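You operate a simulated robot arm through the tools that you are given. There is no shell and no other tool. Be economical: measure what you need, move in short steps, check, and stop when the job is done.

You are at the controls of a simulated two-armed robot. One attempt, no reset.

JOB
Screw the cap back on the blue bottle. Put one of the sachets from the top of the speckled table on the silver small bearing there. Put the tall carton marked "95" from the top of the yellow table in the inside of the wooden box and the tall carton labelled "59" on the teal board. The order is free. Set down upright: tall carton.
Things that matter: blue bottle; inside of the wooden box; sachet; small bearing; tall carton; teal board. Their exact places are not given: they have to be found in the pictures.

Only the result counts: the job must be done as asked and must still hold three seconds after the hand-in. Knocking over, shifting, dropping, spilling or breaking anything else fails it. Lids that push on must go on centred and level and be pressed home; caps that screw on are set level and turned clockwise until they are tight.

ROBOT AND FRAMES
Two 7-joint arms with fingered hands on one trunk, on a base that drives. Base frame: it is fixed to the floor where the robot stands at the start and does not move with it; the origin is under the middle of the robot, x ahead of it, y to its left, z up; the surface under the hand at the start is at about z = 800. Lengths are in mm, angles in degrees, forces in N, time in s.
The left shoulder is at the start at [61, 182, 1173], the right one opposite. With the tool pointing down near the work surface each hand reaches from about 100 to 820 mm from the robot's upright axis, wherever it stands, measured 20 degrees to its own side. Places, roughly: inside of the wooden box [-7700, -2000, 700]; sachet [-8000, -4750, 750]; small bearing [-7750, -5250, 750]; tall carton [-8000, -4000, 750]; teal board [-8000, -3750, 750]. Payload 3.8 kg a hand.
The TCP of each hand is the grasp point between the finger pads, 30 mm short of the fingertips. In the tool frame z runs along the fingers and y along their closing line. Largest opening 104 mm; the body of the gripper starts 35 mm behind the TCP. The gripper is a hand of 4 fingers: y runs from the thumb to the fingers, the wrist lies at [-17, -104, -178] in the tool frame, and closing takes about 1.5 s.
Orientation is told as [roll, pitch, yaw] about the base's x, y, z axes, in that order, counted from this pose: with the fingers straight down and the wrist toward the robot, the tool's x, y and z point along [0, 1, 0], [1, 0, 0] and [0, 0, -1] of the base frame.

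CONTROLS
- The arms move only by the tool step_arm. It takes "left_motion", "right_motion" or both (then of equal length, played together; a hand with none holds still); each is a list of rows, each an object (a shift or turn left out is 0, a gripper value left out holds the last) with "translation": the shift along the base's x, y, z in mm, a list of three; "turn": the turn, a rotation vector about the base's x, y, z in degrees, a list of three; "gripper": the gripper command, from -1 (shut) to 1 (fully open), values between in proportion. In form: [{"translation": [x, y, z], "turn": [rx, ry, rz], "gripper": gripper}, ...]. A call has 1 to 10 rows; each row shifts and turns the commanded pose from where the row before left it. Each row takes 0.2 s and may step no farther than 50 mm and 8.6 degrees from the row before; otherwise, or with a gripper value out of range, the whole call is refused. A pose out of reach is approached as far as the arm can. The call stops where the force on the tool passes 40 N (or 10 N more than at its start, if that is more) or the arm is blocked; 0.2 s more then pass. Each finger travels about 72 mm/s and halts on what it meets, pressing with about 33 N; the grip force reading is that of the motor and also rises with nothing between the fingers. The clock runs only during rows and for 0.2 s after the last one: add rows that do not move to give the fingers time. It gives the time, the measured TCP pose, the force on the tool (base axes), the opening and the grip force at its end, in the units of the frame above (readings bear some noise), with the torque about the TCP (base axes, N m) and any sound that the robot's microphone picked up.
- Cameras (640 x 400 px; columns grow to the right, rows downward): "scene" is now at [139.6, 47.7, 1350]; the picture's right is [0.52, -0.85, 0.00], its down [-0.49, -0.30, -0.82] and it looks along [0.70, 0.43, -0.57] (base axes); focal length 258 px, centre (320, 200). "left" rides on the left gripper at [-66, -90, -126] in its tool frame; the picture's right is [-0.78, -0.30, 0.56], its down [0.57, -0.70, 0.42] and it looks along [0.26, 0.65, 0.71] (tool axes); focal length 275 px, centre (320, 200). "right" rides on the right gripper at [66, -90, -126] in its tool frame; the picture's right is [-0.78, 0.30, -0.56], its down [-0.57, -0.70, 0.42] and it looks along [-0.27, 0.65, 0.71] (tool axes); focal length 275 px, centre (320, 200).
- camera(camera): a new picture of that camera. The clock stands still meanwhile.
- move_column(by): slides the trunk up (or, below 0, down) by that many mm; the arms and the scene camera ride with it, the base frame stays. It gives what a move gives, with no picture.
- roll_base(legs): drives the robot by 1 to 6 legs, each [ahead, left, turn to the left] in mm, mm and degrees, along the robot's own axes; the way and the turn of a leg run together, so that a leg with both is an arc; at most 1500 mm and 180 degrees a leg. The arms and the cameras ride along, it lands a little off, and it stops where it bumps. It gives what a move gives.
- grasp_type(shape, hand): the hand has 4 fingers and takes this shape, open, in about a second: jaw (thumb against the fingers, like two jaws); tri (thumb and two fingers); tip (a fingertip pinch); poke (one finger out to press); point (the index stretched); flat (the hand flat); cup (the hand cupped); fist (a fist). The gripper value then closes the fingers along that shape, each until it touches; the sizes above hold for jaw. It gives what a move gives, with no picture.
- turn_head(pan, tilt): turns the head with the scene camera to pan (to the left, within 86 degrees either way) and tilt (down, from -29 to 69), counted from straight ahead of the robot. It gives what a move gives.
- measure_at(camera, pixels): for up to 12 pixels [column, row] of the newest picture of that camera ("zoom" is the newest enlarged one), the place [x, y, z] in the base frame of the surface seen there, good to about 2 mm. The clock stands still meanwhile.
- zoom(camera, box): a new picture of the part [left, top, right, bottom] of that camera's present view, enlarged. The clock stands still meanwhile.
- job_done(): hands the job in; it is judged then, once.

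Work in short steps. Measure before you move; look again where a grasp or a placing could have gone wrong, and mend it. You have 110 turns and 100 pictures in all, those below and enlarged ones among them. Open the grippers and draw the arms clear of the work before you hand the job in, unless the task says otherwise.

The tools are called after ">>>" as a command line: name --argument value ..., lists and objects as JSON in quotes. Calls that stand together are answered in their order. step_arm: Moves the arms, as the interface text tells. Its arguments: {"type":"object","properties":{"left_motion":{"type":"array"},"right_motion":{"type":"array"}},"required":[]} The other tools are called the same way: move_column (by) slides the trunk up or down; grasp_type (shape, hand) gives the hand a shape; roll_base (legs) drives the base; turn_head (pan, tilt) turns the head that bears the scene camera; camera (camera) takes a picture; measure_at (camera, pixels) gives the place of the surface under pixels of a picture; zoom (camera, box) takes an enlarged picture of a part of a camera's view; job_done () hands the job in.

At the start:

```text
time: 0.0
left_position: [400.8, 442.9, 1143.5]
left_ee_rot: [0.0, 0.0, 0.0]
left_contact_force: [-0.3, 0.1, 0.0]
left_ft_torque: [-0.01, -0.01, 0.02]
left_opening: 103.8
left_grasp_force: 0.1
left_shape: jaw
right_position: [495.1, 52.9, 1143.8]
right_ee_rot: [-0.1, 0.1, 0.0]
right_contact_force: [-0.3, 0.1, 0.3]
right_ft_torque: [0.01, 0.01, 0.02]
right_opening: 103.8
right_grasp_force: 0.0
right_shape: jaw
trunk travel left (down, up): [-325.0, 431.0]
robot x, y, heading: [0.1, 3.5, 0.1]
head pan, tilt: [31.4, 34.7]
```

scene: 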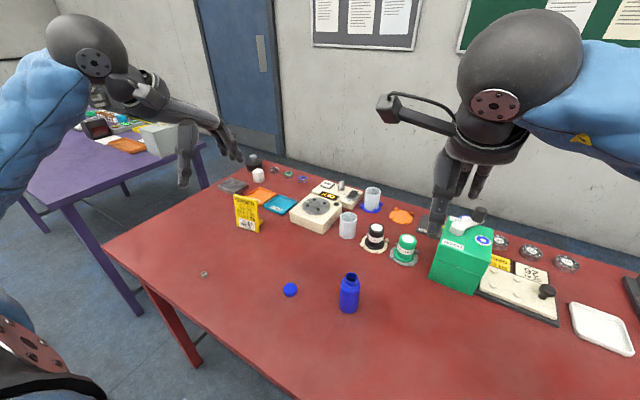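
right: 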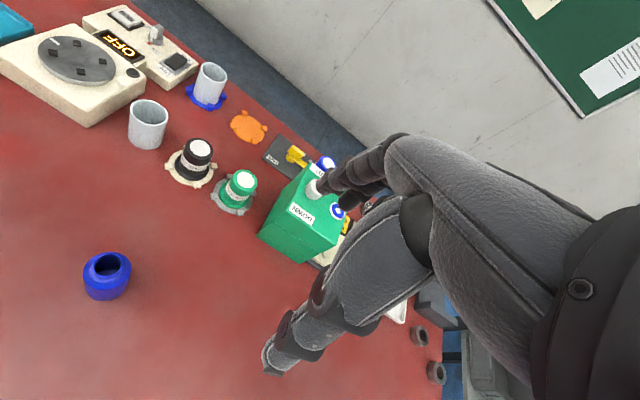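
left: 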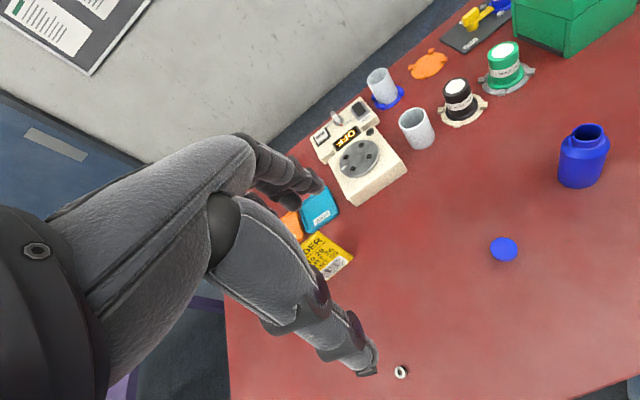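

The blue bottle is at about (349,293) in the scene picture and its cap at (290,290). I zoom in there and measure both.

>>> zoom --camera "scene" --box '[260, 250, 388, 330]'

>>> measure_at --camera "scene" --pixels '[[290, 289], [290, 284], [290, 295], [283, 289], [297, 290], [349, 295], [350, 276], [345, 276], [356, 277], [349, 310], [320, 320], [270, 300]]'

>>> measure_at --camera "left" --pixels '[[504, 250], [492, 250], [516, 250], [504, 239], [504, 261], [590, 128], [574, 132], [607, 134], [590, 143], [564, 146], [608, 150], [580, 186]]'

```text
5.00 times, centred on (324, 290) of scene
```

zoom: 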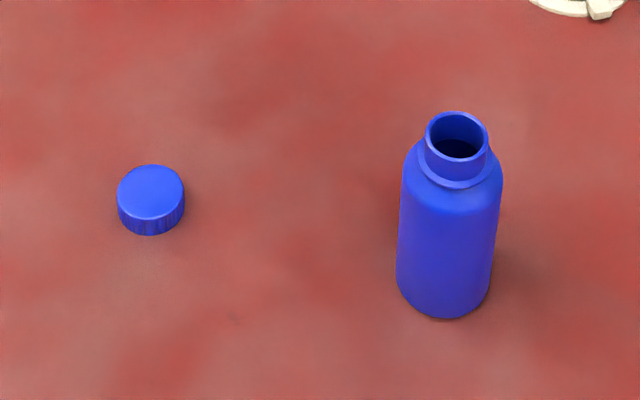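

```text
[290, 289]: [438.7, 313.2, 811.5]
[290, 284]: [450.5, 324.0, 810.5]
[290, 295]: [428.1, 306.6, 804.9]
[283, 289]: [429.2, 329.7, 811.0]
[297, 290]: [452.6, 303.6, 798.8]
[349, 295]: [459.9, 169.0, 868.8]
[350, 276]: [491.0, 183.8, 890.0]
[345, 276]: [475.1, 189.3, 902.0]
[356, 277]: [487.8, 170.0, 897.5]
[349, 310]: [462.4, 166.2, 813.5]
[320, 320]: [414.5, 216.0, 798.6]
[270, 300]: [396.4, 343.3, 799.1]
```

```text
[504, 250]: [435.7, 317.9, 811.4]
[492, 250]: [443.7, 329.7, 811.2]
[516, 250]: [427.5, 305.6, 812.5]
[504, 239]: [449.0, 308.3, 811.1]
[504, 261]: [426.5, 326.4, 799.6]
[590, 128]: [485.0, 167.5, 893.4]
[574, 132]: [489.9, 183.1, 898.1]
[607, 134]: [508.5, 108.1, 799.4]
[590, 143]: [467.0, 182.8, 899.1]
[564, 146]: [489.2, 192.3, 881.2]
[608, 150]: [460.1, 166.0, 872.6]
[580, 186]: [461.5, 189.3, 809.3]
```

The cap is centred at about (438,317) with its top at z 811. The bottle neck is at about (481,179) with its rim at about z 901. I move the left hand above the cap and check where the fingers point.

>>> step_arm --left_motion '[{"translation": [8, -26, -38]}, {"translation": [8, -25, -38]}, {"translation": [8, -25, -38]}, {"translation": [7, -25, -38]}, {"translation": [6, -25, -38]}, {"translation": [0, 0, -30]}, {"translation": [0, 0, -20]}, {"translation": [0, 0, 0]}]'

>>> camera --camera "left"

>>> zoom --camera "scene" --box '[200, 180, 392, 300]'

```text
time: 1.8
left_position: [434.5, 317.3, 905.0]
left_ee_rot: [0.1, 0.0, 0.0]
left_contact_force: [-0.6, -0.2, 0.0]
left_ft_torque: [-0.03, -0.05, -0.01]
left_opening: 103.7
left_grasp_force: 0.0
left_shape: jaw
right_position: [494.5, 53.5, 1144.2]
right_ee_rot: [0.0, 0.0, 0.0]
right_contact_force: [-0.2, -0.5, -1.1]
right_ft_torque: [-0.03, -0.03, -0.02]
right_opening: 103.8
right_grasp_force: 0.0
right_shape: jaw
trunk travel left (down, up): [-325.0, 431.0]
robot x, y, heading: [-1.5, -1.3, -0.0]
head pan, tilt: [31.4, 34.7]
```

```text
95 pictures are left
```

left: 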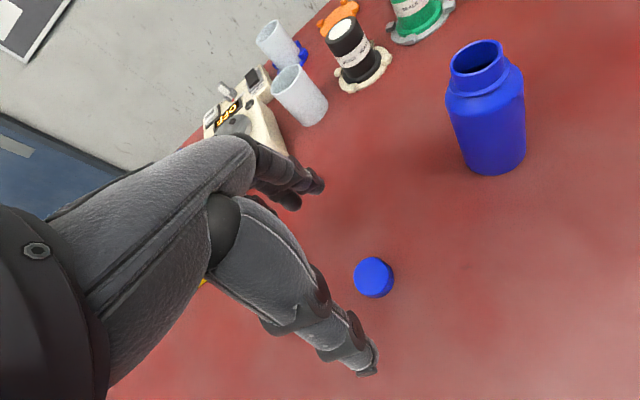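

```text
3.33 times, centred on (296, 240) of scene
```

zoom: 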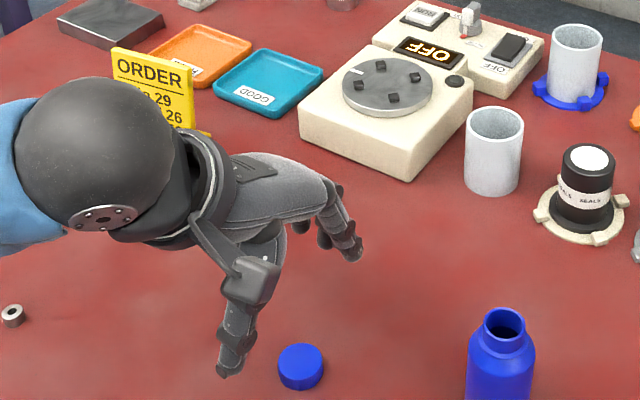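

The cap shows at (374,277), which matches the pixel I compute for a point right under the TCP, so the hand is lined up. I go down until the fingertips are just above the table, then close.

>>> step_arm --left_motion '[{"translation": [3, 0, -30]}, {"translation": [0, 0, -25]}, {"translation": [0, 0, -10]}, {"translation": [0, 0, -6]}, {"translation": [0, 0, 0]}]'

>>> camera --camera "left"

```text
time: 3.0
left_position: [440.3, 315.2, 833.4]
left_ee_rot: [0.1, -0.1, 0.0]
left_contact_force: [0.2, 0.1, 0.9]
left_ft_torque: [0.0, -0.04, 0.04]
left_opening: 103.5
left_grasp_force: 0.0
left_shape: jaw
right_position: [494.1, 51.2, 1144.6]
right_ee_rot: [0.0, 0.1, 0.1]
right_contact_force: [-0.8, 0.1, -0.9]
right_ft_torque: [-0.01, -0.03, 0.01]
right_opening: 103.9
right_grasp_force: 0.1
right_shape: jaw
trunk travel left (down, up): [-325.0, 431.0]
robot x, y, heading: [0.4, -0.4, 0.0]
head pan, tilt: [31.4, 34.7]
```

```text
93 pictures are left
```

left: 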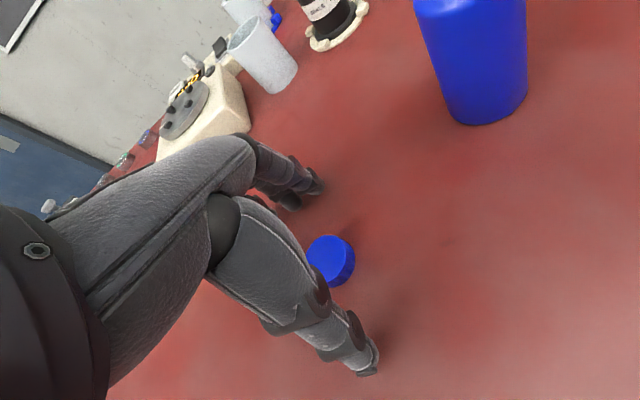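

The cap sits between the fingers at (331,261), so I close the left hand.

>>> step_arm --left_motion '[{"gripper": 0}, {"gripper": -0.5}, {"gripper": -1}, {"gripper": -1}, {"gripper": -1}, {"gripper": -1}, {"gripper": -1}, {"gripper": -1}, {"gripper": -1}]'

>>> camera --camera "left"

```text
time: 5.0
left_position: [439.7, 314.6, 832.8]
left_ee_rot: [0.1, -0.1, 0.0]
left_contact_force: [-1.0, -1.0, 3.1]
left_ft_torque: [-0.04, 0.06, -0.01]
left_opening: 26.4
left_grasp_force: 32.9
left_shape: jaw
right_position: [494.2, 52.1, 1144.2]
right_ee_rot: [-0.1, 0.0, 0.0]
right_contact_force: [-0.4, 0.9, -0.2]
right_ft_torque: [0.02, 0.0, 0.0]
right_opening: 103.8
right_grasp_force: 0.0
right_shape: jaw
trunk travel left (down, up): [-325.0, 431.0]
robot x, y, heading: [-1.5, 4.1, 0.1]
head pan, tilt: [31.4, 34.7]
```

```text
92 pictures are left
```

left: 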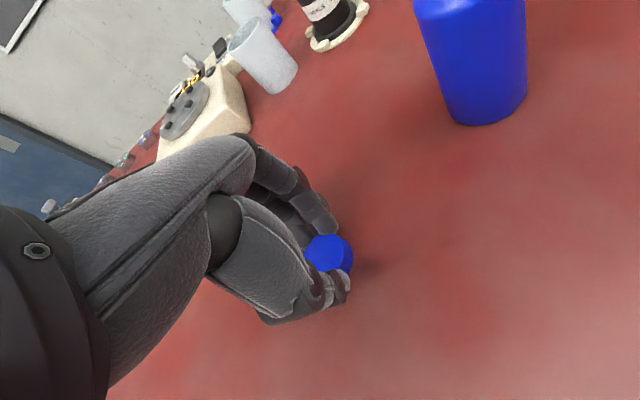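

The cap is held at an opening of 26. I lift it above the bottle's rim height and check its pose.

>>> step_arm --left_motion '[{"translation": [0, 0, 25]}, {"translation": [0, 0, 45]}, {"translation": [0, 0, 45]}, {"translation": [0, 0, 35]}, {"translation": [0, 0, 0]}]'

>>> zoom --camera "left" --box '[200, 150, 440, 300]'

>>> zoom --camera "scene" --box '[230, 180, 390, 280]'

```text
time: 6.2
left_position: [442.4, 313.7, 983.5]
left_ee_rot: [0.1, -0.1, -0.1]
left_contact_force: [0.1, -0.2, -0.3]
left_ft_torque: [-0.03, 0.0, -0.02]
left_opening: 25.9
left_grasp_force: 33.4
left_shape: jaw
right_position: [494.2, 51.3, 1142.8]
right_ee_rot: [0.0, 0.1, 0.0]
right_contact_force: [-0.2, -0.4, 0.8]
right_ft_torque: [0.0, -0.02, 0.0]
right_opening: 104.1
right_grasp_force: 0.1
right_shape: jaw
trunk travel left (down, up): [-325.0, 431.0]
robot x, y, heading: [0.8, 0.7, 0.1]
head pan, tilt: [31.4, 34.7]
```

```text
2.67 times, centred on (320, 225) of left
```

zoom: 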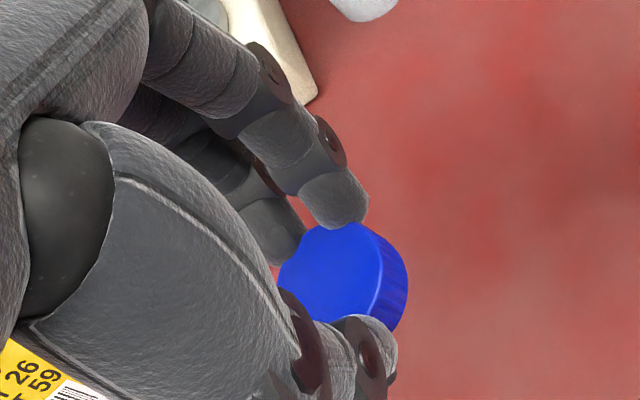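

```text
4.00 times, centred on (310, 230) of scene
```

zoom: 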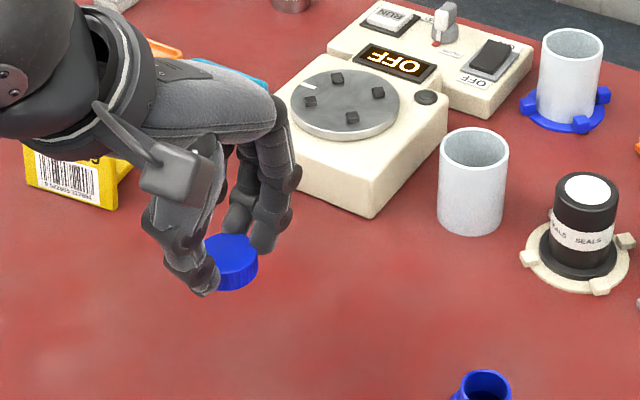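

The cap is held near the fingertips and looks roughly level. I measure it in the newest zoomed scene picture.

>>> measure_at --camera "zoom" --pixels '[[215, 252], [230, 245], [245, 243], [230, 262], [250, 255], [220, 262], [215, 240], [236, 284], [250, 275], [484, 375]]'

```text
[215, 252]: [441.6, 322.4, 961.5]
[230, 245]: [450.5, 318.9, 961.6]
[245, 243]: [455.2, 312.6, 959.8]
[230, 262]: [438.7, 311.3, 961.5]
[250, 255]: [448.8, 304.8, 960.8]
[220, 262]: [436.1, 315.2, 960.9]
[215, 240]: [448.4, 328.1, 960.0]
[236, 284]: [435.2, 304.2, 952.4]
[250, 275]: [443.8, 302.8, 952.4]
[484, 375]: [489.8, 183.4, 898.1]
```

The cap is level, with its top at TCP−22. Before bringing in the right hand to hold the bottle, I measure the nearby obstacles: the green box, the spools and the panel.

>>> camera --camera "scene"

>>> measure_at --camera "scene" --pixels '[[432, 278], [475, 292], [404, 265], [376, 250], [555, 322], [452, 230], [347, 230], [480, 290]]'

```text
89 pictures are left
```

scene: 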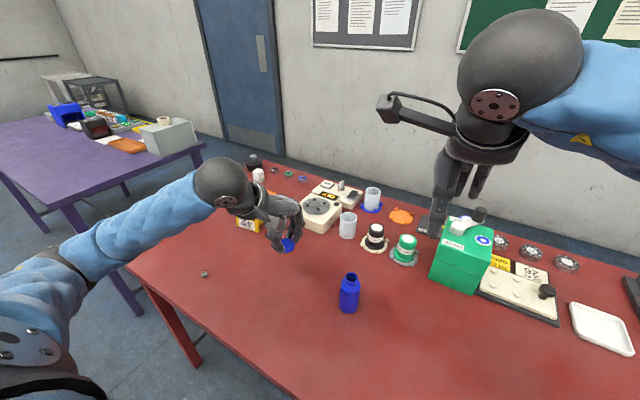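

```text
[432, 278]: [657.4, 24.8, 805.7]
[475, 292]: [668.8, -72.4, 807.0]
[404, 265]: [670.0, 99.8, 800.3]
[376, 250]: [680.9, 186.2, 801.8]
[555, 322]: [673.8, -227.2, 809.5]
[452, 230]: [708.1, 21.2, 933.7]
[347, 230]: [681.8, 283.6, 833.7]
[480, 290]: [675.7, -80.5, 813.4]
```

Every obstacle is at x>655, so the space around the bottle is clear. I roll the right hand so its fingers point left (+y) and bring it to the right of the bottle.

>>> step_arm --right_motion '[{"translation": [-1, -5, -14], "turn": [8, 0, 0]}, {"translation": [-1, -5, -14], "turn": [8, 0, 0]}, {"translation": [-1, -5, -14], "turn": [8, 0, 0]}, {"translation": [-1, -5, -14], "turn": [8, 0, 0]}, {"translation": [-1, -5, -14], "turn": [8, 0, 0]}, {"translation": [-1, -5, -14], "turn": [8, 0, 0]}, {"translation": [-1, -5, -14], "turn": [8, 0, 0]}, {"translation": [-1, -5, -14], "turn": [8, 0, 0]}, {"translation": [-1, -5, -14], "turn": [8, 0, 0]}, {"translation": [-1, -5, -14], "turn": [8, 0, 0]}]'

>>> camera --camera "scene"

```text
time: 8.4
left_position: [440.5, 313.9, 982.1]
left_ee_rot: [0.0, 0.0, 0.0]
left_contact_force: [-0.1, 0.9, 0.2]
left_ft_torque: [0.0, 0.0, 0.01]
left_opening: 25.9
left_grasp_force: 32.9
left_shape: jaw
right_position: [484.9, 1.8, 1004.0]
right_ee_rot: [80.2, 0.0, 0.0]
right_contact_force: [-0.1, 0.7, 0.6]
right_ft_torque: [-0.02, 0.02, -0.01]
right_opening: 103.8
right_grasp_force: 0.1
right_shape: jaw
trunk travel left (down, up): [-325.0, 431.0]
robot x, y, heading: [-3.2, 0.0, -0.2]
head pan, tilt: [31.4, 34.7]
```

```text
88 pictures are left
```

scene: 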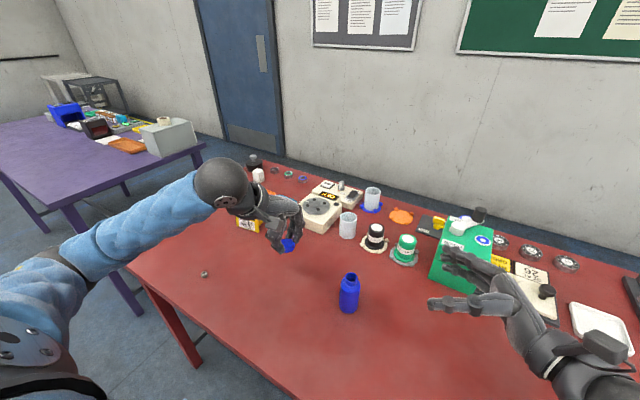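

The right hand is oriented as I wanted. I lower it to about z 852 while staying to the right of the bottle.

>>> step_arm --right_motion '[{"translation": [-4, 10, -45]}, {"translation": [0, 10, -45]}, {"translation": [0, 10, -40]}, {"translation": [0, 5, -22]}, {}]'

>>> zoom --camera "scene" --box '[300, 220, 556, 380]'

>>> camera --camera "right"

```text
time: 9.6
left_position: [441.1, 312.4, 982.5]
left_ee_rot: [0.0, 0.0, 0.1]
left_contact_force: [0.0, -0.5, 0.2]
left_ft_torque: [0.03, 0.01, 0.0]
left_opening: 25.7
left_grasp_force: 32.6
left_shape: jaw
right_position: [480.8, 37.2, 851.0]
right_ee_rot: [80.0, 0.1, 0.0]
right_contact_force: [0.3, 0.2, -0.5]
right_ft_torque: [-0.02, -0.01, -0.03]
right_opening: 103.8
right_grasp_force: 0.0
right_shape: jaw
trunk travel left (down, up): [-325.0, 431.0]
robot x, y, heading: [-0.3, 3.0, -0.0]
head pan, tilt: [31.4, 34.7]
```

```text
2.50 times, centred on (428, 300) of scene
```

zoom: 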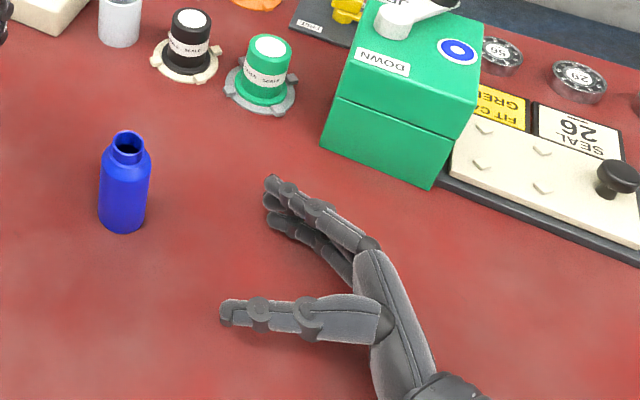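

```text
86 pictures are left
```

right: 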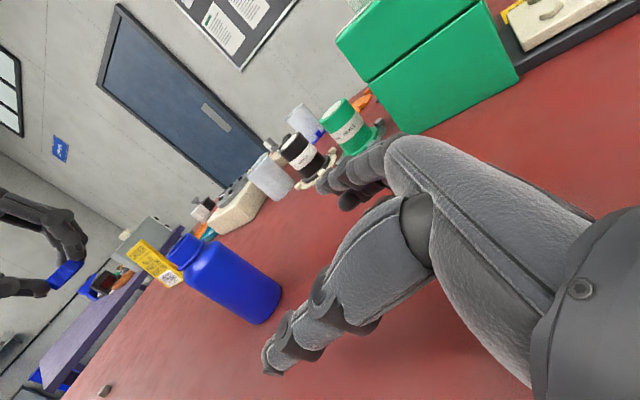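

The bottle lies straight ahead between the thumb and the fingers. I slide +y until it is just inside the fingertips, then look before closing.

>>> step_arm --right_motion '[{"translation": [0, 40, 0]}, {"translation": [0, 40, 0]}, {"translation": [0, 30, 0]}, {"translation": [0, 16, 0]}, {}]'

>>> camera --camera "right"

>>> zoom --camera "scene" --box '[270, 230, 462, 350]'

```text
time: 10.8
left_position: [441.0, 313.3, 983.4]
left_ee_rot: [-0.1, 0.0, -0.1]
left_contact_force: [0.9, -1.0, 0.9]
left_ft_torque: [0.03, 0.03, 0.0]
left_opening: 26.0
left_grasp_force: 33.0
left_shape: jaw
right_position: [479.7, 165.4, 851.7]
right_ee_rot: [79.9, 0.0, 0.0]
right_contact_force: [-0.8, -0.2, 0.1]
right_ft_torque: [0.04, 0.02, -0.01]
right_opening: 103.6
right_grasp_force: 0.2
right_shape: jaw
trunk travel left (down, up): [-325.0, 431.0]
robot x, y, heading: [1.5, -1.9, -0.2]
head pan, tilt: [31.4, 34.7]
```

```text
85 pictures are left
```

right: 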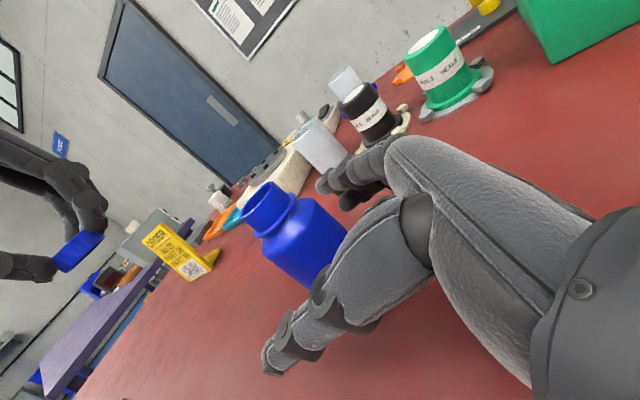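

```text
3.33 times, centred on (366, 290) of scene
```

zoom: 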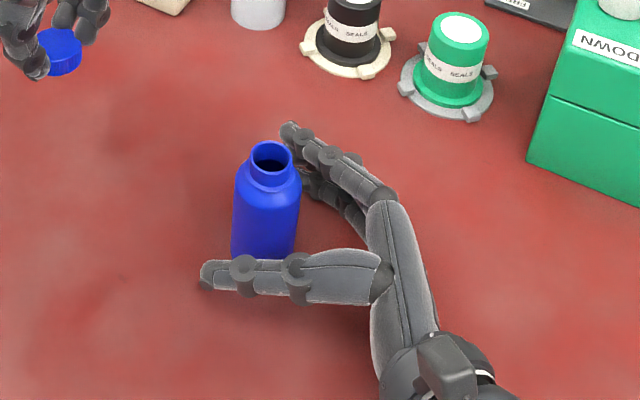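

The bottle stands between the thumb and the fingers, so I close the right hand.

>>> step_arm --right_motion '[{"gripper": 0.3}, {"gripper": 0}, {"gripper": -0.3}, {"gripper": -0.6}, {"gripper": -1}, {"gripper": -1}, {"gripper": -1}, {"gripper": -1}]'

>>> zoom --camera "scene" --box '[270, 230, 462, 350]'

```text
time: 12.6
left_position: [440.9, 314.3, 983.3]
left_ee_rot: [0.0, 0.0, 0.0]
left_contact_force: [0.1, -0.4, 0.5]
left_ft_torque: [0.0, -0.04, 0.0]
left_opening: 25.8
left_grasp_force: 33.1
left_shape: jaw
right_position: [481.0, 164.4, 852.1]
right_ee_rot: [80.0, 0.0, 0.0]
right_contact_force: [1.0, -0.1, 1.1]
right_ft_torque: [0.02, -0.07, -0.02]
right_opening: 32.2
right_grasp_force: 33.0
right_shape: jaw
trunk travel left (down, up): [-325.0, 431.0]
robot x, y, heading: [2.6, -0.9, -0.1]
head pan, tilt: [31.4, 34.7]
```

```text
3.33 times, centred on (366, 290) of scene
```

zoom: 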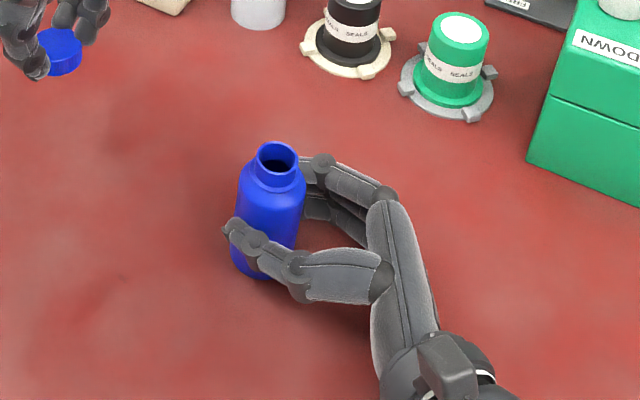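

The right hand has gripped the bottle, which shifted a little. I measure the rim to get the neck centre and check that it is level.

>>> zoom --camera "scene" --box '[329, 262, 377, 292]'

```text
13.33 times, centred on (353, 277) of scene
```

zoom: 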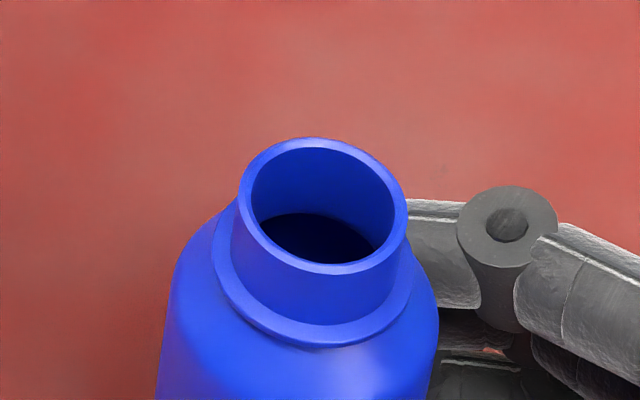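

>>> measure_at --camera "zoom" --pixels '[[318, 143], [246, 200], [398, 215], [330, 268], [262, 160], [385, 170], [275, 245], [385, 255], [230, 300], [300, 335], [360, 340], [405, 310]]'

```text
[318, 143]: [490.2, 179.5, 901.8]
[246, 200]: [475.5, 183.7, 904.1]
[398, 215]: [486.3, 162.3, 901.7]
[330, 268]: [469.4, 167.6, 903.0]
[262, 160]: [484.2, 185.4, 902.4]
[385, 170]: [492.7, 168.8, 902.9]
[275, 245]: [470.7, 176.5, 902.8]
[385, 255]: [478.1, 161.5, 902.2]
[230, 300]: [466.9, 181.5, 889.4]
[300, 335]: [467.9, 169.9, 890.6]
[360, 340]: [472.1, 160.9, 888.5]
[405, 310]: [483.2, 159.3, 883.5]
```

The rim is level at z≈902.5, with the neck centre at (481,173.2). I measure the cap in the hand just as precisely.

>>> zoom --camera "scene" --box '[264, 229, 312, 259]'

```text
13.33 times, centred on (288, 244) of scene
```

zoom: 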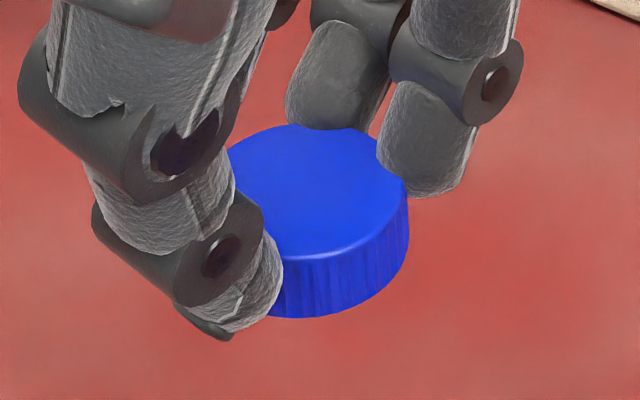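

I take opposite points on the edge of the cap's top.

>>> measure_at --camera "zoom" --pixels '[[300, 128], [325, 252], [240, 145], [385, 235], [405, 200], [315, 191], [300, 256], [310, 312], [400, 255], [255, 138]]'

```text
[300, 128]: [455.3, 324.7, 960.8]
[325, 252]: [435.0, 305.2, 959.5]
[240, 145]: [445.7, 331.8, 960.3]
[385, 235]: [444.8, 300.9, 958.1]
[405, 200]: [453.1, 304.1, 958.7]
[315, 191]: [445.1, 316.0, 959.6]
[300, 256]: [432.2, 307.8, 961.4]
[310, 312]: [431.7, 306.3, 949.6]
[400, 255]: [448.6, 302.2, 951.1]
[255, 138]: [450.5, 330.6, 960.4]
```

The cap centre is at (444.8,316.3). A shift of (+36.2,−143.1) puts it over the neck, and then I take another look from above.

>>> step_arm --left_motion '[{"translation": [9, -35.8, 0]}, {"translation": [9, -35.8, 0]}, {"translation": [9, -35.8, 0]}, {"translation": [9.2, -35.7, 0]}, {"translation": [0, 0, -15]}, {"translation": [0, 0, -15]}, {}]'

>>> zoom --camera "scene" --box '[313, 247, 393, 297]'

>>> zoom --camera "right" --box '[200, 120, 360, 220]'

```text
time: 14.2
left_position: [476.7, 173.0, 951.4]
left_ee_rot: [0.0, 0.1, 0.0]
left_contact_force: [-0.5, 0.4, 0.6]
left_ft_torque: [0.02, -0.01, 0.01]
left_opening: 25.3
left_grasp_force: 32.9
left_shape: jaw
right_position: [480.2, 164.7, 850.9]
right_ee_rot: [80.0, 0.0, 0.0]
right_contact_force: [0.0, 0.9, 1.9]
right_ft_torque: [0.01, -0.04, 0.02]
right_opening: 31.7
right_grasp_force: 33.0
right_shape: jaw
trunk travel left (down, up): [-325.0, 431.0]
robot x, y, heading: [-2.0, 1.4, -0.0]
head pan, tilt: [31.4, 34.7]
```

```text
8.00 times, centred on (353, 272) of scene
```

zoom: 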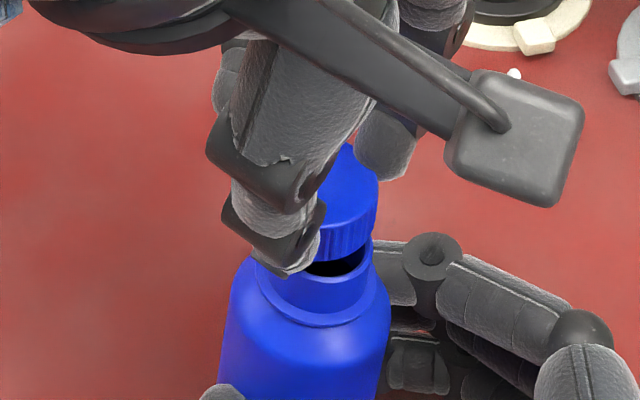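

```text
4.00 times, centred on (280, 170) of right
```

zoom: 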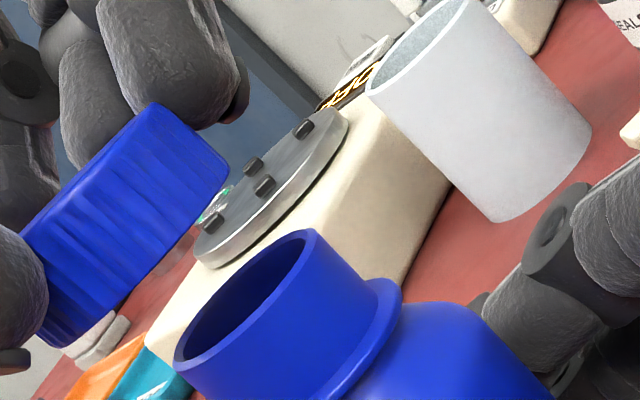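

I measure the cap's visible top and side to confirm it is centred over the neck.

>>> measure_at --camera "scene" --pixels '[[356, 270]]'

>>> zoom --camera "scene" --box '[337, 260, 369, 280]'

```text
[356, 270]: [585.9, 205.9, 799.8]
```

```text
16.00 times, centred on (353, 270) of scene
```

zoom: 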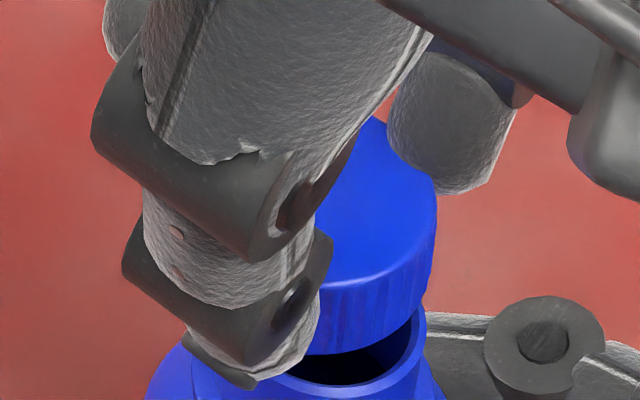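

>>> measure_at --camera "zoom" --pixels '[[380, 128], [432, 200], [415, 250], [375, 275], [335, 280], [360, 200], [320, 345], [370, 345], [415, 300], [370, 390], [415, 340]]'

```text
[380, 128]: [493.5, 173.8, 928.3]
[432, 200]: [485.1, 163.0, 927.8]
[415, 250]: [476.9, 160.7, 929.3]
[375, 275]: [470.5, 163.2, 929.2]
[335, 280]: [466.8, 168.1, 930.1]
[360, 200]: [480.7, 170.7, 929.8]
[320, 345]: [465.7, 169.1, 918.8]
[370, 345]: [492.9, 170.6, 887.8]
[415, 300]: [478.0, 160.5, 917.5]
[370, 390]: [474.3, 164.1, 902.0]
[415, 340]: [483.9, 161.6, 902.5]
```

The cap sits about 3 mm too far in +y, so I correct that. Then I lower it until it meets the rim.

>>> step_arm --left_motion '[{"translation": [1, -3.2, 0]}, {"translation": [0, 0, 0]}]'

>>> zoom --camera "scene" --box '[337, 260, 369, 280]'

>>> measure_at --camera "zoom" --pixels '[[380, 128], [432, 200], [415, 255], [375, 280], [335, 285], [360, 200], [320, 345], [430, 250], [415, 300], [440, 210]]'

```text
time: 14.8
left_position: [476.9, 170.2, 952.1]
left_ee_rot: [0.0, 0.0, -0.1]
left_contact_force: [0.4, 0.0, 0.1]
left_ft_torque: [-0.04, 0.01, 0.01]
left_opening: 25.5
left_grasp_force: 32.6
left_shape: jaw
right_position: [479.9, 163.6, 852.3]
right_ee_rot: [80.1, 0.0, 0.0]
right_contact_force: [0.2, -1.0, 2.2]
right_ft_torque: [0.06, -0.05, -0.01]
right_opening: 32.1
right_grasp_force: 32.7
right_shape: jaw
trunk travel left (down, up): [-325.0, 431.0]
robot x, y, heading: [0.5, 1.5, -0.0]
head pan, tilt: [31.4, 34.7]
```

```text
16.00 times, centred on (353, 270) of scene
```

zoom: 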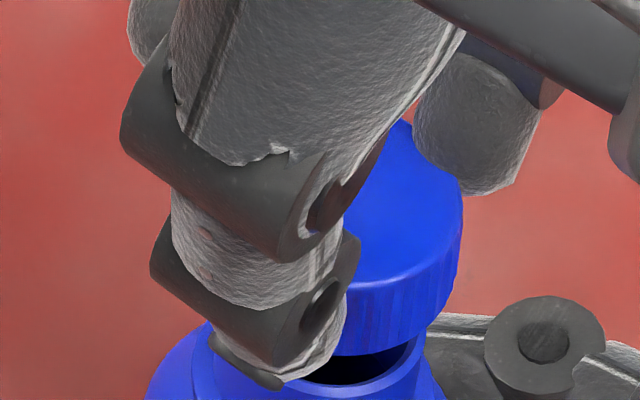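

```text
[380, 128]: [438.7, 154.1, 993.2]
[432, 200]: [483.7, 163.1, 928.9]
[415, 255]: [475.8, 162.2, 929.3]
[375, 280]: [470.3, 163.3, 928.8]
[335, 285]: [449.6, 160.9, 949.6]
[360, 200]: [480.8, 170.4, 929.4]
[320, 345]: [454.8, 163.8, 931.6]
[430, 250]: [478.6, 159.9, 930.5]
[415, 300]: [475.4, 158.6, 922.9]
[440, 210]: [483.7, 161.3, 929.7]
```

After correcting for the camera bias, the cap is centred over the neck to about a millimetre. I lower it in fine steps and watch the force.

>>> step_arm --left_motion '[{"translation": [0, 0, -6]}, {"translation": [0, 0, -5]}, {"translation": [0, 0, -2]}, {"translation": [0, 0, -2]}, {}]'

>>> zoom --camera "right" --box '[200, 120, 360, 220]'

```text
time: 16.0
left_position: [478.2, 169.5, 937.8]
left_ee_rot: [0.0, -0.1, 0.0]
left_contact_force: [-0.8, -0.2, 4.1]
left_ft_torque: [0.0, -0.05, 0.01]
left_opening: 25.7
left_grasp_force: 33.3
left_shape: jaw
right_position: [479.8, 163.7, 852.4]
right_ee_rot: [79.9, 0.0, 0.0]
right_contact_force: [2.2, 0.8, 0.8]
right_ft_torque: [-0.01, -0.01, 0.05]
right_opening: 32.0
right_grasp_force: 33.4
right_shape: jaw
trunk travel left (down, up): [-325.0, 431.0]
robot x, y, heading: [-3.3, -3.6, 0.0]
head pan, tilt: [31.4, 34.7]
```

```text
4.00 times, centred on (280, 170) of right
```

zoom: 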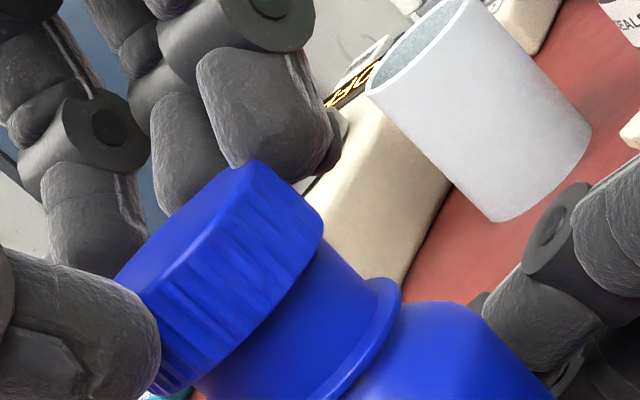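

The cap touches with about 4 N and sits level on the neck. I turn it clockwise 80°, pivoting about the neck axis rather than the TCP, with light downward pressure.

>>> step_arm --left_motion '[{"translation": [-0.41, 0.49, -0.3], "turn": [0, 0, -8]}, {"translation": [-0.34, 0.54, -0.3], "turn": [0, 0, -8]}, {"translation": [-0.27, 0.59, -0.3], "turn": [0, 0, -8]}, {"translation": [-0.17, 0.61, -0.3], "turn": [0, 0, -8]}, {"translation": [-0.09, 0.64, -0.3], "turn": [0, 0, -8]}, {"translation": [-0.01, 0.64, -0.3], "turn": [0, 0, -8]}, {"translation": [0.09, 0.64, -0.3], "turn": [0, 0, -8]}, {"translation": [0.18, 0.61, -0.3], "turn": [0, 0, -8]}, {"translation": [0.26, 0.59, -0.3], "turn": [0, 0, -8]}, {"translation": [0.34, 0.54, -0.3], "turn": [0, 0, -8]}]'

>>> zoom --camera "right" --box '[200, 120, 360, 220]'

>>> zoom --camera "scene" --box '[313, 247, 393, 297]'

```text
time: 18.2
left_position: [476.6, 175.8, 936.6]
left_ee_rot: [0.2, 0.0, -80.1]
left_contact_force: [4.3, -1.8, 16.2]
left_ft_torque: [-0.33, -0.14, 0.14]
left_opening: 26.3
left_grasp_force: 32.9
left_shape: jaw
right_position: [479.7, 165.1, 853.2]
right_ee_rot: [79.9, 0.0, 0.0]
right_contact_force: [-3.4, 2.0, 0.9]
right_ft_torque: [-0.08, -0.24, -0.1]
right_opening: 31.6
right_grasp_force: 32.7
right_shape: jaw
trunk travel left (down, up): [-325.0, 431.0]
robot x, y, heading: [-0.6, -1.1, 0.0]
head pan, tilt: [31.4, 34.7]
```

```text
4.00 times, centred on (280, 170) of right
```

zoom: 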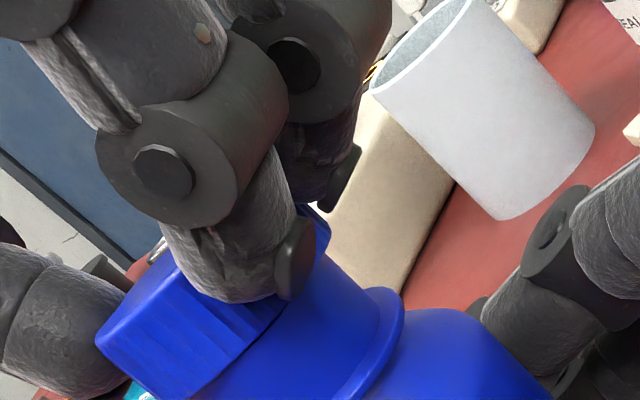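

```text
8.00 times, centred on (353, 272) of scene
```

zoom: 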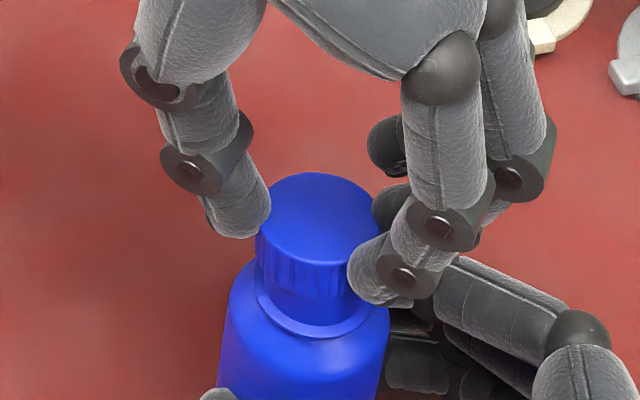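

The upward force has risen to 16 N, and the cap may have shifted slightly left in the picture. I measure how level and centred it is.

>>> zoom --camera "scene" --box '[333, 262, 373, 287]'

>>> measure_at --camera "zoom" --pixels '[[310, 110], [240, 145], [420, 160], [330, 260], [250, 240], [210, 210], [320, 190], [370, 230], [280, 260], [380, 130], [320, 380], [270, 290]]'

```text
16.00 times, centred on (353, 274) of scene
```

zoom: 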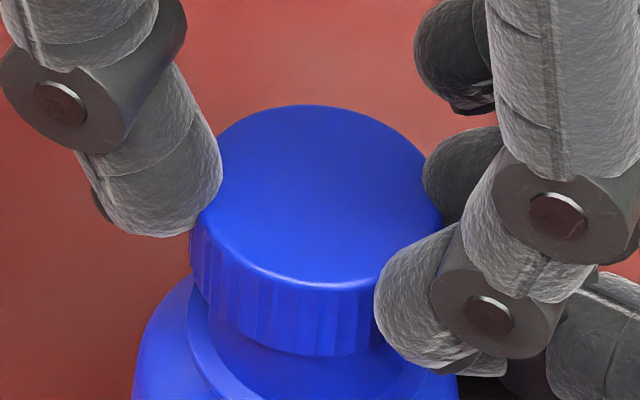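

```text
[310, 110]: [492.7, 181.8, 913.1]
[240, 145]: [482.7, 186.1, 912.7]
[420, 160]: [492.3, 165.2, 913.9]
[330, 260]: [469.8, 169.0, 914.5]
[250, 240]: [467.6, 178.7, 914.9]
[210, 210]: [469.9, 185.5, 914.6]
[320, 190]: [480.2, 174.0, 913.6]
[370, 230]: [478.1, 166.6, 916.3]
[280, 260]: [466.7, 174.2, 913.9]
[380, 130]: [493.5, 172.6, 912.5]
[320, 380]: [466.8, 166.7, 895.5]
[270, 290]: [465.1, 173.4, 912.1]
```

The cap is centred (top centre about (480,174)) and nearly level, so it has engaged. To regrip, I open slightly and check that the cap stays put.

>>> step_arm --left_motion '[{"translation": [0, 0, 0], "gripper": -0.1}, {"gripper": 0.2}, {"gripper": 0.2}, {"gripper": 0.2}, {"gripper": 0.2}, {"translation": [0, 0, -2], "gripper": 0.2}]'

>>> zoom --camera "scene" --box '[333, 262, 373, 287]'

>>> measure_at --camera "zoom" --pixels '[[310, 110], [240, 145], [420, 160], [330, 260], [250, 240], [210, 210], [320, 190], [370, 230], [280, 260], [380, 130], [400, 230], [270, 290]]'

```text
time: 19.6
left_position: [476.7, 175.5, 931.7]
left_ee_rot: [0.0, -0.1, -80.0]
left_contact_force: [0.1, -0.3, -0.3]
left_ft_torque: [-0.01, 0.01, 0.03]
left_opening: 61.8
left_grasp_force: 0.0
left_shape: jaw
right_position: [480.9, 164.5, 851.7]
right_ee_rot: [80.0, 0.0, 0.0]
right_contact_force: [0.9, -0.5, 3.2]
right_ft_torque: [-0.01, -0.11, -0.01]
right_opening: 31.7
right_grasp_force: 33.0
right_shape: jaw
trunk travel left (down, up): [-325.0, 431.0]
robot x, y, heading: [2.0, -0.3, 0.0]
head pan, tilt: [31.4, 34.7]
```

```text
16.00 times, centred on (353, 274) of scene
```

zoom: 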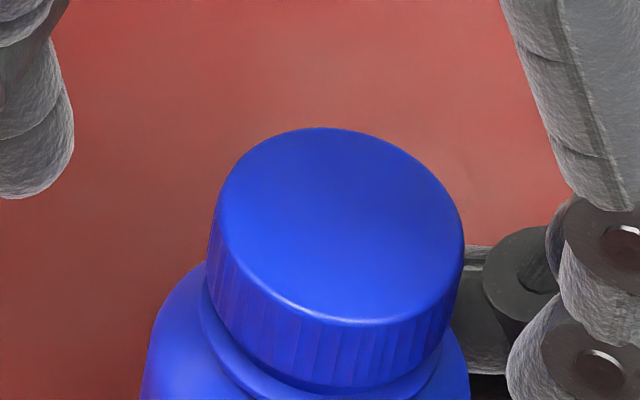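

```text
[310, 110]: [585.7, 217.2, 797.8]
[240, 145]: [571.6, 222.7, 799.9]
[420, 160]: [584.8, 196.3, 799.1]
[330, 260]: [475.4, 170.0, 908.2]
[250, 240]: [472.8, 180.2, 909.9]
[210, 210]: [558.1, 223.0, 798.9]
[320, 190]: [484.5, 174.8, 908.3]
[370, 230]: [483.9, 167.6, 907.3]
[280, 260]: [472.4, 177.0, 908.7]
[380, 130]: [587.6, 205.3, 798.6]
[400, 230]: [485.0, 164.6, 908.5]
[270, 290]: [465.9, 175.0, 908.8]
```

The cap has settled level onto the neck, with its top at z 908.5 and still centred. With the fingers open I rotate the hand back 112° about the neck axis and lower it 4 mm.

>>> step_arm --left_motion '[{"translation": [-0.34, -0.54, 0], "turn": [0, 0, 8]}, {"translation": [-0.26, -0.59, 0], "turn": [0, 0, 8]}, {"translation": [-0.18, -0.61, 0], "turn": [0, 0, 8]}, {"translation": [-0.09, -0.64, 0], "turn": [0, 0, 8]}, {"translation": [0.01, -0.64, 0], "turn": [0, 0, 8]}, {"translation": [0.09, -0.64, 0], "turn": [0, 0, 8]}, {"translation": [0.17, -0.61, 0], "turn": [0, 0, 8]}, {"translation": [0.27, -0.59, 0], "turn": [0, 0, 8]}, {"translation": [0.34, -0.54, 0], "turn": [0, 0, 8]}, {"translation": [0.41, -0.49, 0], "turn": [0, 0, 8]}]'

>>> step_arm --left_motion '[{"translation": [0.48, -0.43, -1], "turn": [0, 0, 8]}, {"translation": [0.53, -0.36, -1], "turn": [0, 0, 8]}, {"translation": [0.58, -0.27, -1], "turn": [0, 0, 8]}, {"translation": [0.61, -0.2, -1], "turn": [0, 0, 8]}, {"gripper": 0}, {"gripper": -0.3}, {"gripper": -1}, {"gripper": -1}, {"gripper": -1}]'

>>> zoom --camera "scene" --box '[313, 247, 393, 297]'

>>> zoom --camera "right" --box '[200, 120, 360, 220]'

```text
time: 21.8
left_position: [477.2, 169.6, 932.5]
left_ee_rot: [0.0, 0.0, 0.3]
left_contact_force: [-0.4, 0.3, -0.3]
left_ft_torque: [-0.01, 0.0, 0.0]
left_opening: 62.2
left_grasp_force: 0.0
left_shape: jaw
right_position: [479.6, 163.9, 851.3]
right_ee_rot: [79.9, -0.1, 0.1]
right_contact_force: [0.6, 0.2, 2.7]
right_ft_torque: [0.02, -0.05, 0.01]
right_opening: 31.6
right_grasp_force: 32.6
right_shape: jaw
trunk travel left (down, up): [-325.0, 431.0]
robot x, y, heading: [-2.0, -4.9, -0.3]
head pan, tilt: [31.4, 34.7]
```

```text
time: 23.8
left_position: [479.6, 168.4, 927.8]
left_ee_rot: [-0.1, 0.0, 32.0]
left_contact_force: [-1.0, -0.7, 0.3]
left_ft_torque: [-0.02, 0.04, -0.04]
left_opening: 27.2
left_grasp_force: 33.4
left_shape: jaw
right_position: [481.1, 164.3, 851.0]
right_ee_rot: [80.0, 0.0, -0.1]
right_contact_force: [0.7, 1.1, 3.1]
right_ft_torque: [-0.01, 0.0, 0.0]
right_opening: 31.5
right_grasp_force: 32.9
right_shape: jaw
trunk travel left (down, up): [-325.0, 431.0]
robot x, y, heading: [-0.2, 0.0, -0.2]
head pan, tilt: [31.4, 34.7]
```

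```text
8.00 times, centred on (353, 272) of scene
```

zoom: 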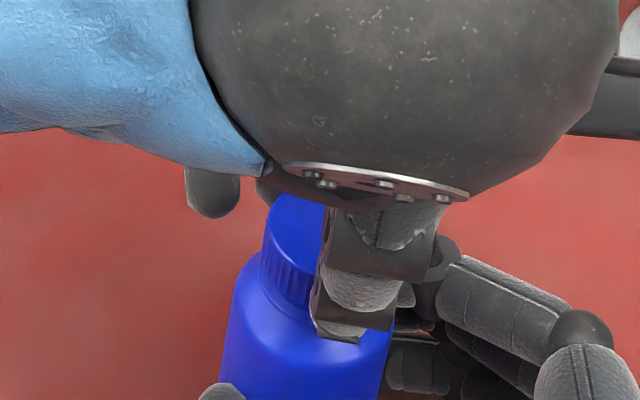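

```text
4.00 times, centred on (280, 170) of right
```

zoom: 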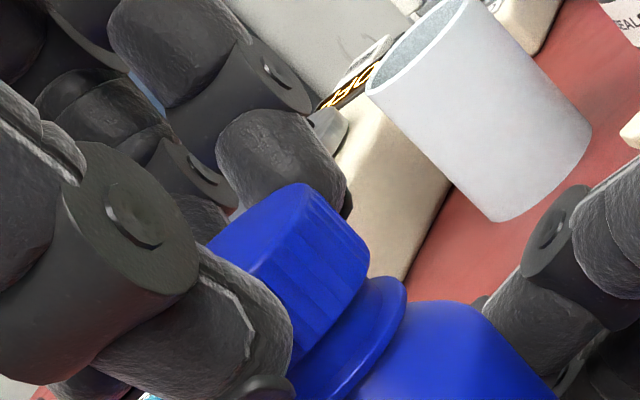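

The cap is gripped again and sits level. I turn it clockwise, starting at yaw +32, with a gentle downward bias.

>>> step_arm --left_motion '[{"translation": [-0.61, 0.2, -0.15], "turn": [0, 0, -8]}, {"translation": [-0.58, 0.27, -0.15], "turn": [0, 0, -8]}, {"translation": [-0.53, 0.36, -0.15], "turn": [0, 0, -8]}, {"translation": [-0.48, 0.43, -0.15], "turn": [0, 0, -8]}, {"translation": [-0.41, 0.49, -0.15], "turn": [0, 0, -8]}, {"translation": [-0.34, 0.54, -0.15], "turn": [0, 0, -8]}, {"translation": [-0.27, 0.59, -0.15], "turn": [0, 0, -8]}, {"translation": [-0.17, 0.61, -0.15], "turn": [0, 0, -8]}, {"translation": [-0.09, 0.64, -0.15], "turn": [0, 0, -8]}, {"translation": [-0.01, 0.64, -0.15], "turn": [0, 0, -8]}]'

>>> step_arm --left_motion '[{"translation": [0.09, 0.64, -0.1], "turn": [0, 0, -8]}, {"translation": [0.18, 0.61, -0.1], "turn": [0, 0, -8]}, {"translation": [0.26, 0.59, -0.1], "turn": [0, 0, -8]}, {"translation": [0.34, 0.54, -0.1], "turn": [0, 0, -8]}]'

>>> zoom --camera "scene" --box '[333, 262, 373, 287]'

>>> measure_at --camera "zoom" --pixels '[[300, 150], [260, 180], [400, 200], [330, 270], [280, 260], [320, 210], [370, 240], [320, 380]]'

```text
time: 26.0
left_position: [476.0, 173.5, 927.9]
left_ee_rot: [0.0, 0.0, -48.2]
left_contact_force: [2.2, -1.2, -2.0]
left_ft_torque: [-0.03, -0.03, 0.04]
left_opening: 26.6
left_grasp_force: 33.4
left_shape: jaw
right_position: [480.4, 162.8, 853.0]
right_ee_rot: [80.0, -0.1, 0.0]
right_contact_force: [-2.9, 1.7, 2.4]
right_ft_torque: [-0.06, -0.18, -0.06]
right_opening: 31.2
right_grasp_force: 33.1
right_shape: jaw
trunk travel left (down, up): [-325.0, 431.0]
robot x, y, heading: [1.6, -2.1, 0.0]
head pan, tilt: [31.4, 34.7]
```

```text
time: 27.0
left_position: [475.9, 173.7, 927.6]
left_ee_rot: [0.0, 0.1, -80.0]
left_contact_force: [3.5, -1.2, -2.4]
left_ft_torque: [0.02, -0.03, 0.03]
left_opening: 26.5
left_grasp_force: 32.5
left_shape: jaw
right_position: [479.8, 164.1, 851.7]
right_ee_rot: [80.1, 0.0, 0.0]
right_contact_force: [-4.0, 0.7, 2.8]
right_ft_torque: [-0.06, -0.2, -0.04]
right_opening: 31.4
right_grasp_force: 33.2
right_shape: jaw
trunk travel left (down, up): [-325.0, 431.0]
robot x, y, heading: [-0.2, -2.1, 0.0]
head pan, tilt: [31.4, 34.7]
```

```text
16.00 times, centred on (353, 274) of scene
```

zoom: 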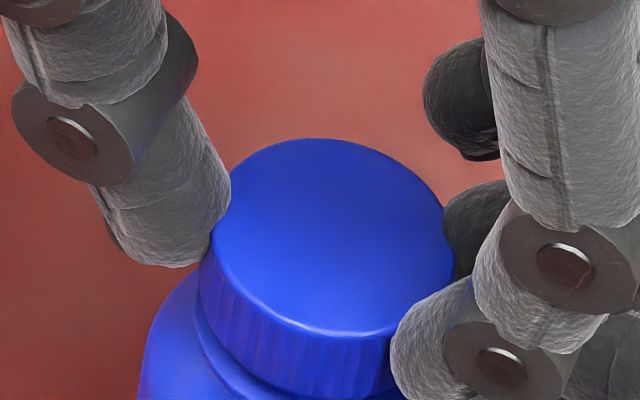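

```text
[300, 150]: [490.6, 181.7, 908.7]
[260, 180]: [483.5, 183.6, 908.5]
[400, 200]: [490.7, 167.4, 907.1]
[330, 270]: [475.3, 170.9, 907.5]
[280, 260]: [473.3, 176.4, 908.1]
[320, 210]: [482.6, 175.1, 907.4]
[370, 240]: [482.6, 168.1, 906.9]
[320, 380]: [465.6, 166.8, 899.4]
```

The cap went down about 0.8 mm and the hand feels a downward pull, so the threads are engaged. I regrip for another stroke.

>>> step_arm --left_motion '[{"gripper": -0.1}, {"gripper": 0.2}, {"gripper": 0.2}, {"gripper": 0.2}, {"translation": [-0.34, -0.54, 0], "turn": [0, 0, 8]}, {"translation": [-0.26, -0.59, 0], "turn": [0, 0, 8]}, {"translation": [-0.18, -0.61, 0], "turn": [0, 0, 8]}, {"translation": [-0.09, -0.64, 0], "turn": [0, 0, 8]}, {"translation": [0.01, -0.64, 0], "turn": [0, 0, 8]}, {"translation": [0.09, -0.64, 0], "turn": [0, 0, 8]}]'

>>> step_arm --left_motion '[{"translation": [0.17, -0.61, 0], "turn": [0, 0, 8]}, {"translation": [0.27, -0.59, 0], "turn": [0, 0, 8]}, {"translation": [0.34, -0.54, 0], "turn": [0, 0, 8]}, {"translation": [0.41, -0.49, 0], "turn": [0, 0, 8]}, {"translation": [0.48, -0.43, 0], "turn": [0, 0, 8]}, {"translation": [0.53, -0.36, 0], "turn": [0, 0, 8]}, {"translation": [0.58, -0.27, 0], "turn": [0, 0, 8]}, {"translation": [0.61, -0.2, 0], "turn": [0, 0, 8]}]'

>>> step_arm --left_motion '[{"gripper": 0}, {"gripper": -0.3}, {"gripper": -1}, {"gripper": -1}, {"gripper": -1}, {"gripper": -1}]'

```text
time: 29.2
left_position: [476.2, 172.3, 928.0]
left_ee_rot: [0.1, 0.0, -31.8]
left_contact_force: [-0.6, 0.7, -0.2]
left_ft_torque: [-0.02, 0.02, 0.02]
left_opening: 61.8
left_grasp_force: 0.1
left_shape: jaw
right_position: [480.9, 164.6, 852.2]
right_ee_rot: [80.0, 0.0, 0.1]
right_contact_force: [1.6, -0.7, 2.5]
right_ft_torque: [-0.01, -0.07, 0.01]
right_opening: 31.5
right_grasp_force: 32.8
right_shape: jaw
trunk travel left (down, up): [-325.0, 431.0]
robot x, y, heading: [1.6, 3.2, -0.2]
head pan, tilt: [31.4, 34.7]
```

```text
time: 31.0
left_position: [478.8, 169.4, 928.3]
left_ee_rot: [0.1, 0.0, 32.2]
left_contact_force: [0.5, -0.2, -0.2]
left_ft_torque: [-0.01, 0.01, 0.01]
left_opening: 62.3
left_grasp_force: 0.0
left_shape: jaw
right_position: [480.6, 164.0, 852.3]
right_ee_rot: [80.0, 0.0, 0.0]
right_contact_force: [0.6, -0.6, 2.9]
right_ft_torque: [-0.03, -0.08, 0.02]
right_opening: 31.5
right_grasp_force: 32.4
right_shape: jaw
trunk travel left (down, up): [-325.0, 431.0]
robot x, y, heading: [-0.5, -2.1, 0.2]
head pan, tilt: [31.4, 34.7]
```

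```text
time: 32.4
left_position: [479.8, 168.9, 927.7]
left_ee_rot: [0.0, 0.1, 32.0]
left_contact_force: [-1.0, -1.5, 1.5]
left_ft_torque: [-0.07, 0.0, -0.02]
left_opening: 26.0
left_grasp_force: 33.6
left_shape: jaw
right_position: [481.4, 165.2, 851.3]
right_ee_rot: [80.0, -0.1, 0.0]
right_contact_force: [1.0, 1.8, 2.0]
right_ft_torque: [-0.04, -0.02, 0.0]
right_opening: 31.2
right_grasp_force: 32.9
right_shape: jaw
trunk travel left (down, up): [-325.0, 431.0]
robot x, y, heading: [-1.0, -1.6, 0.1]
head pan, tilt: [31.4, 34.7]
```

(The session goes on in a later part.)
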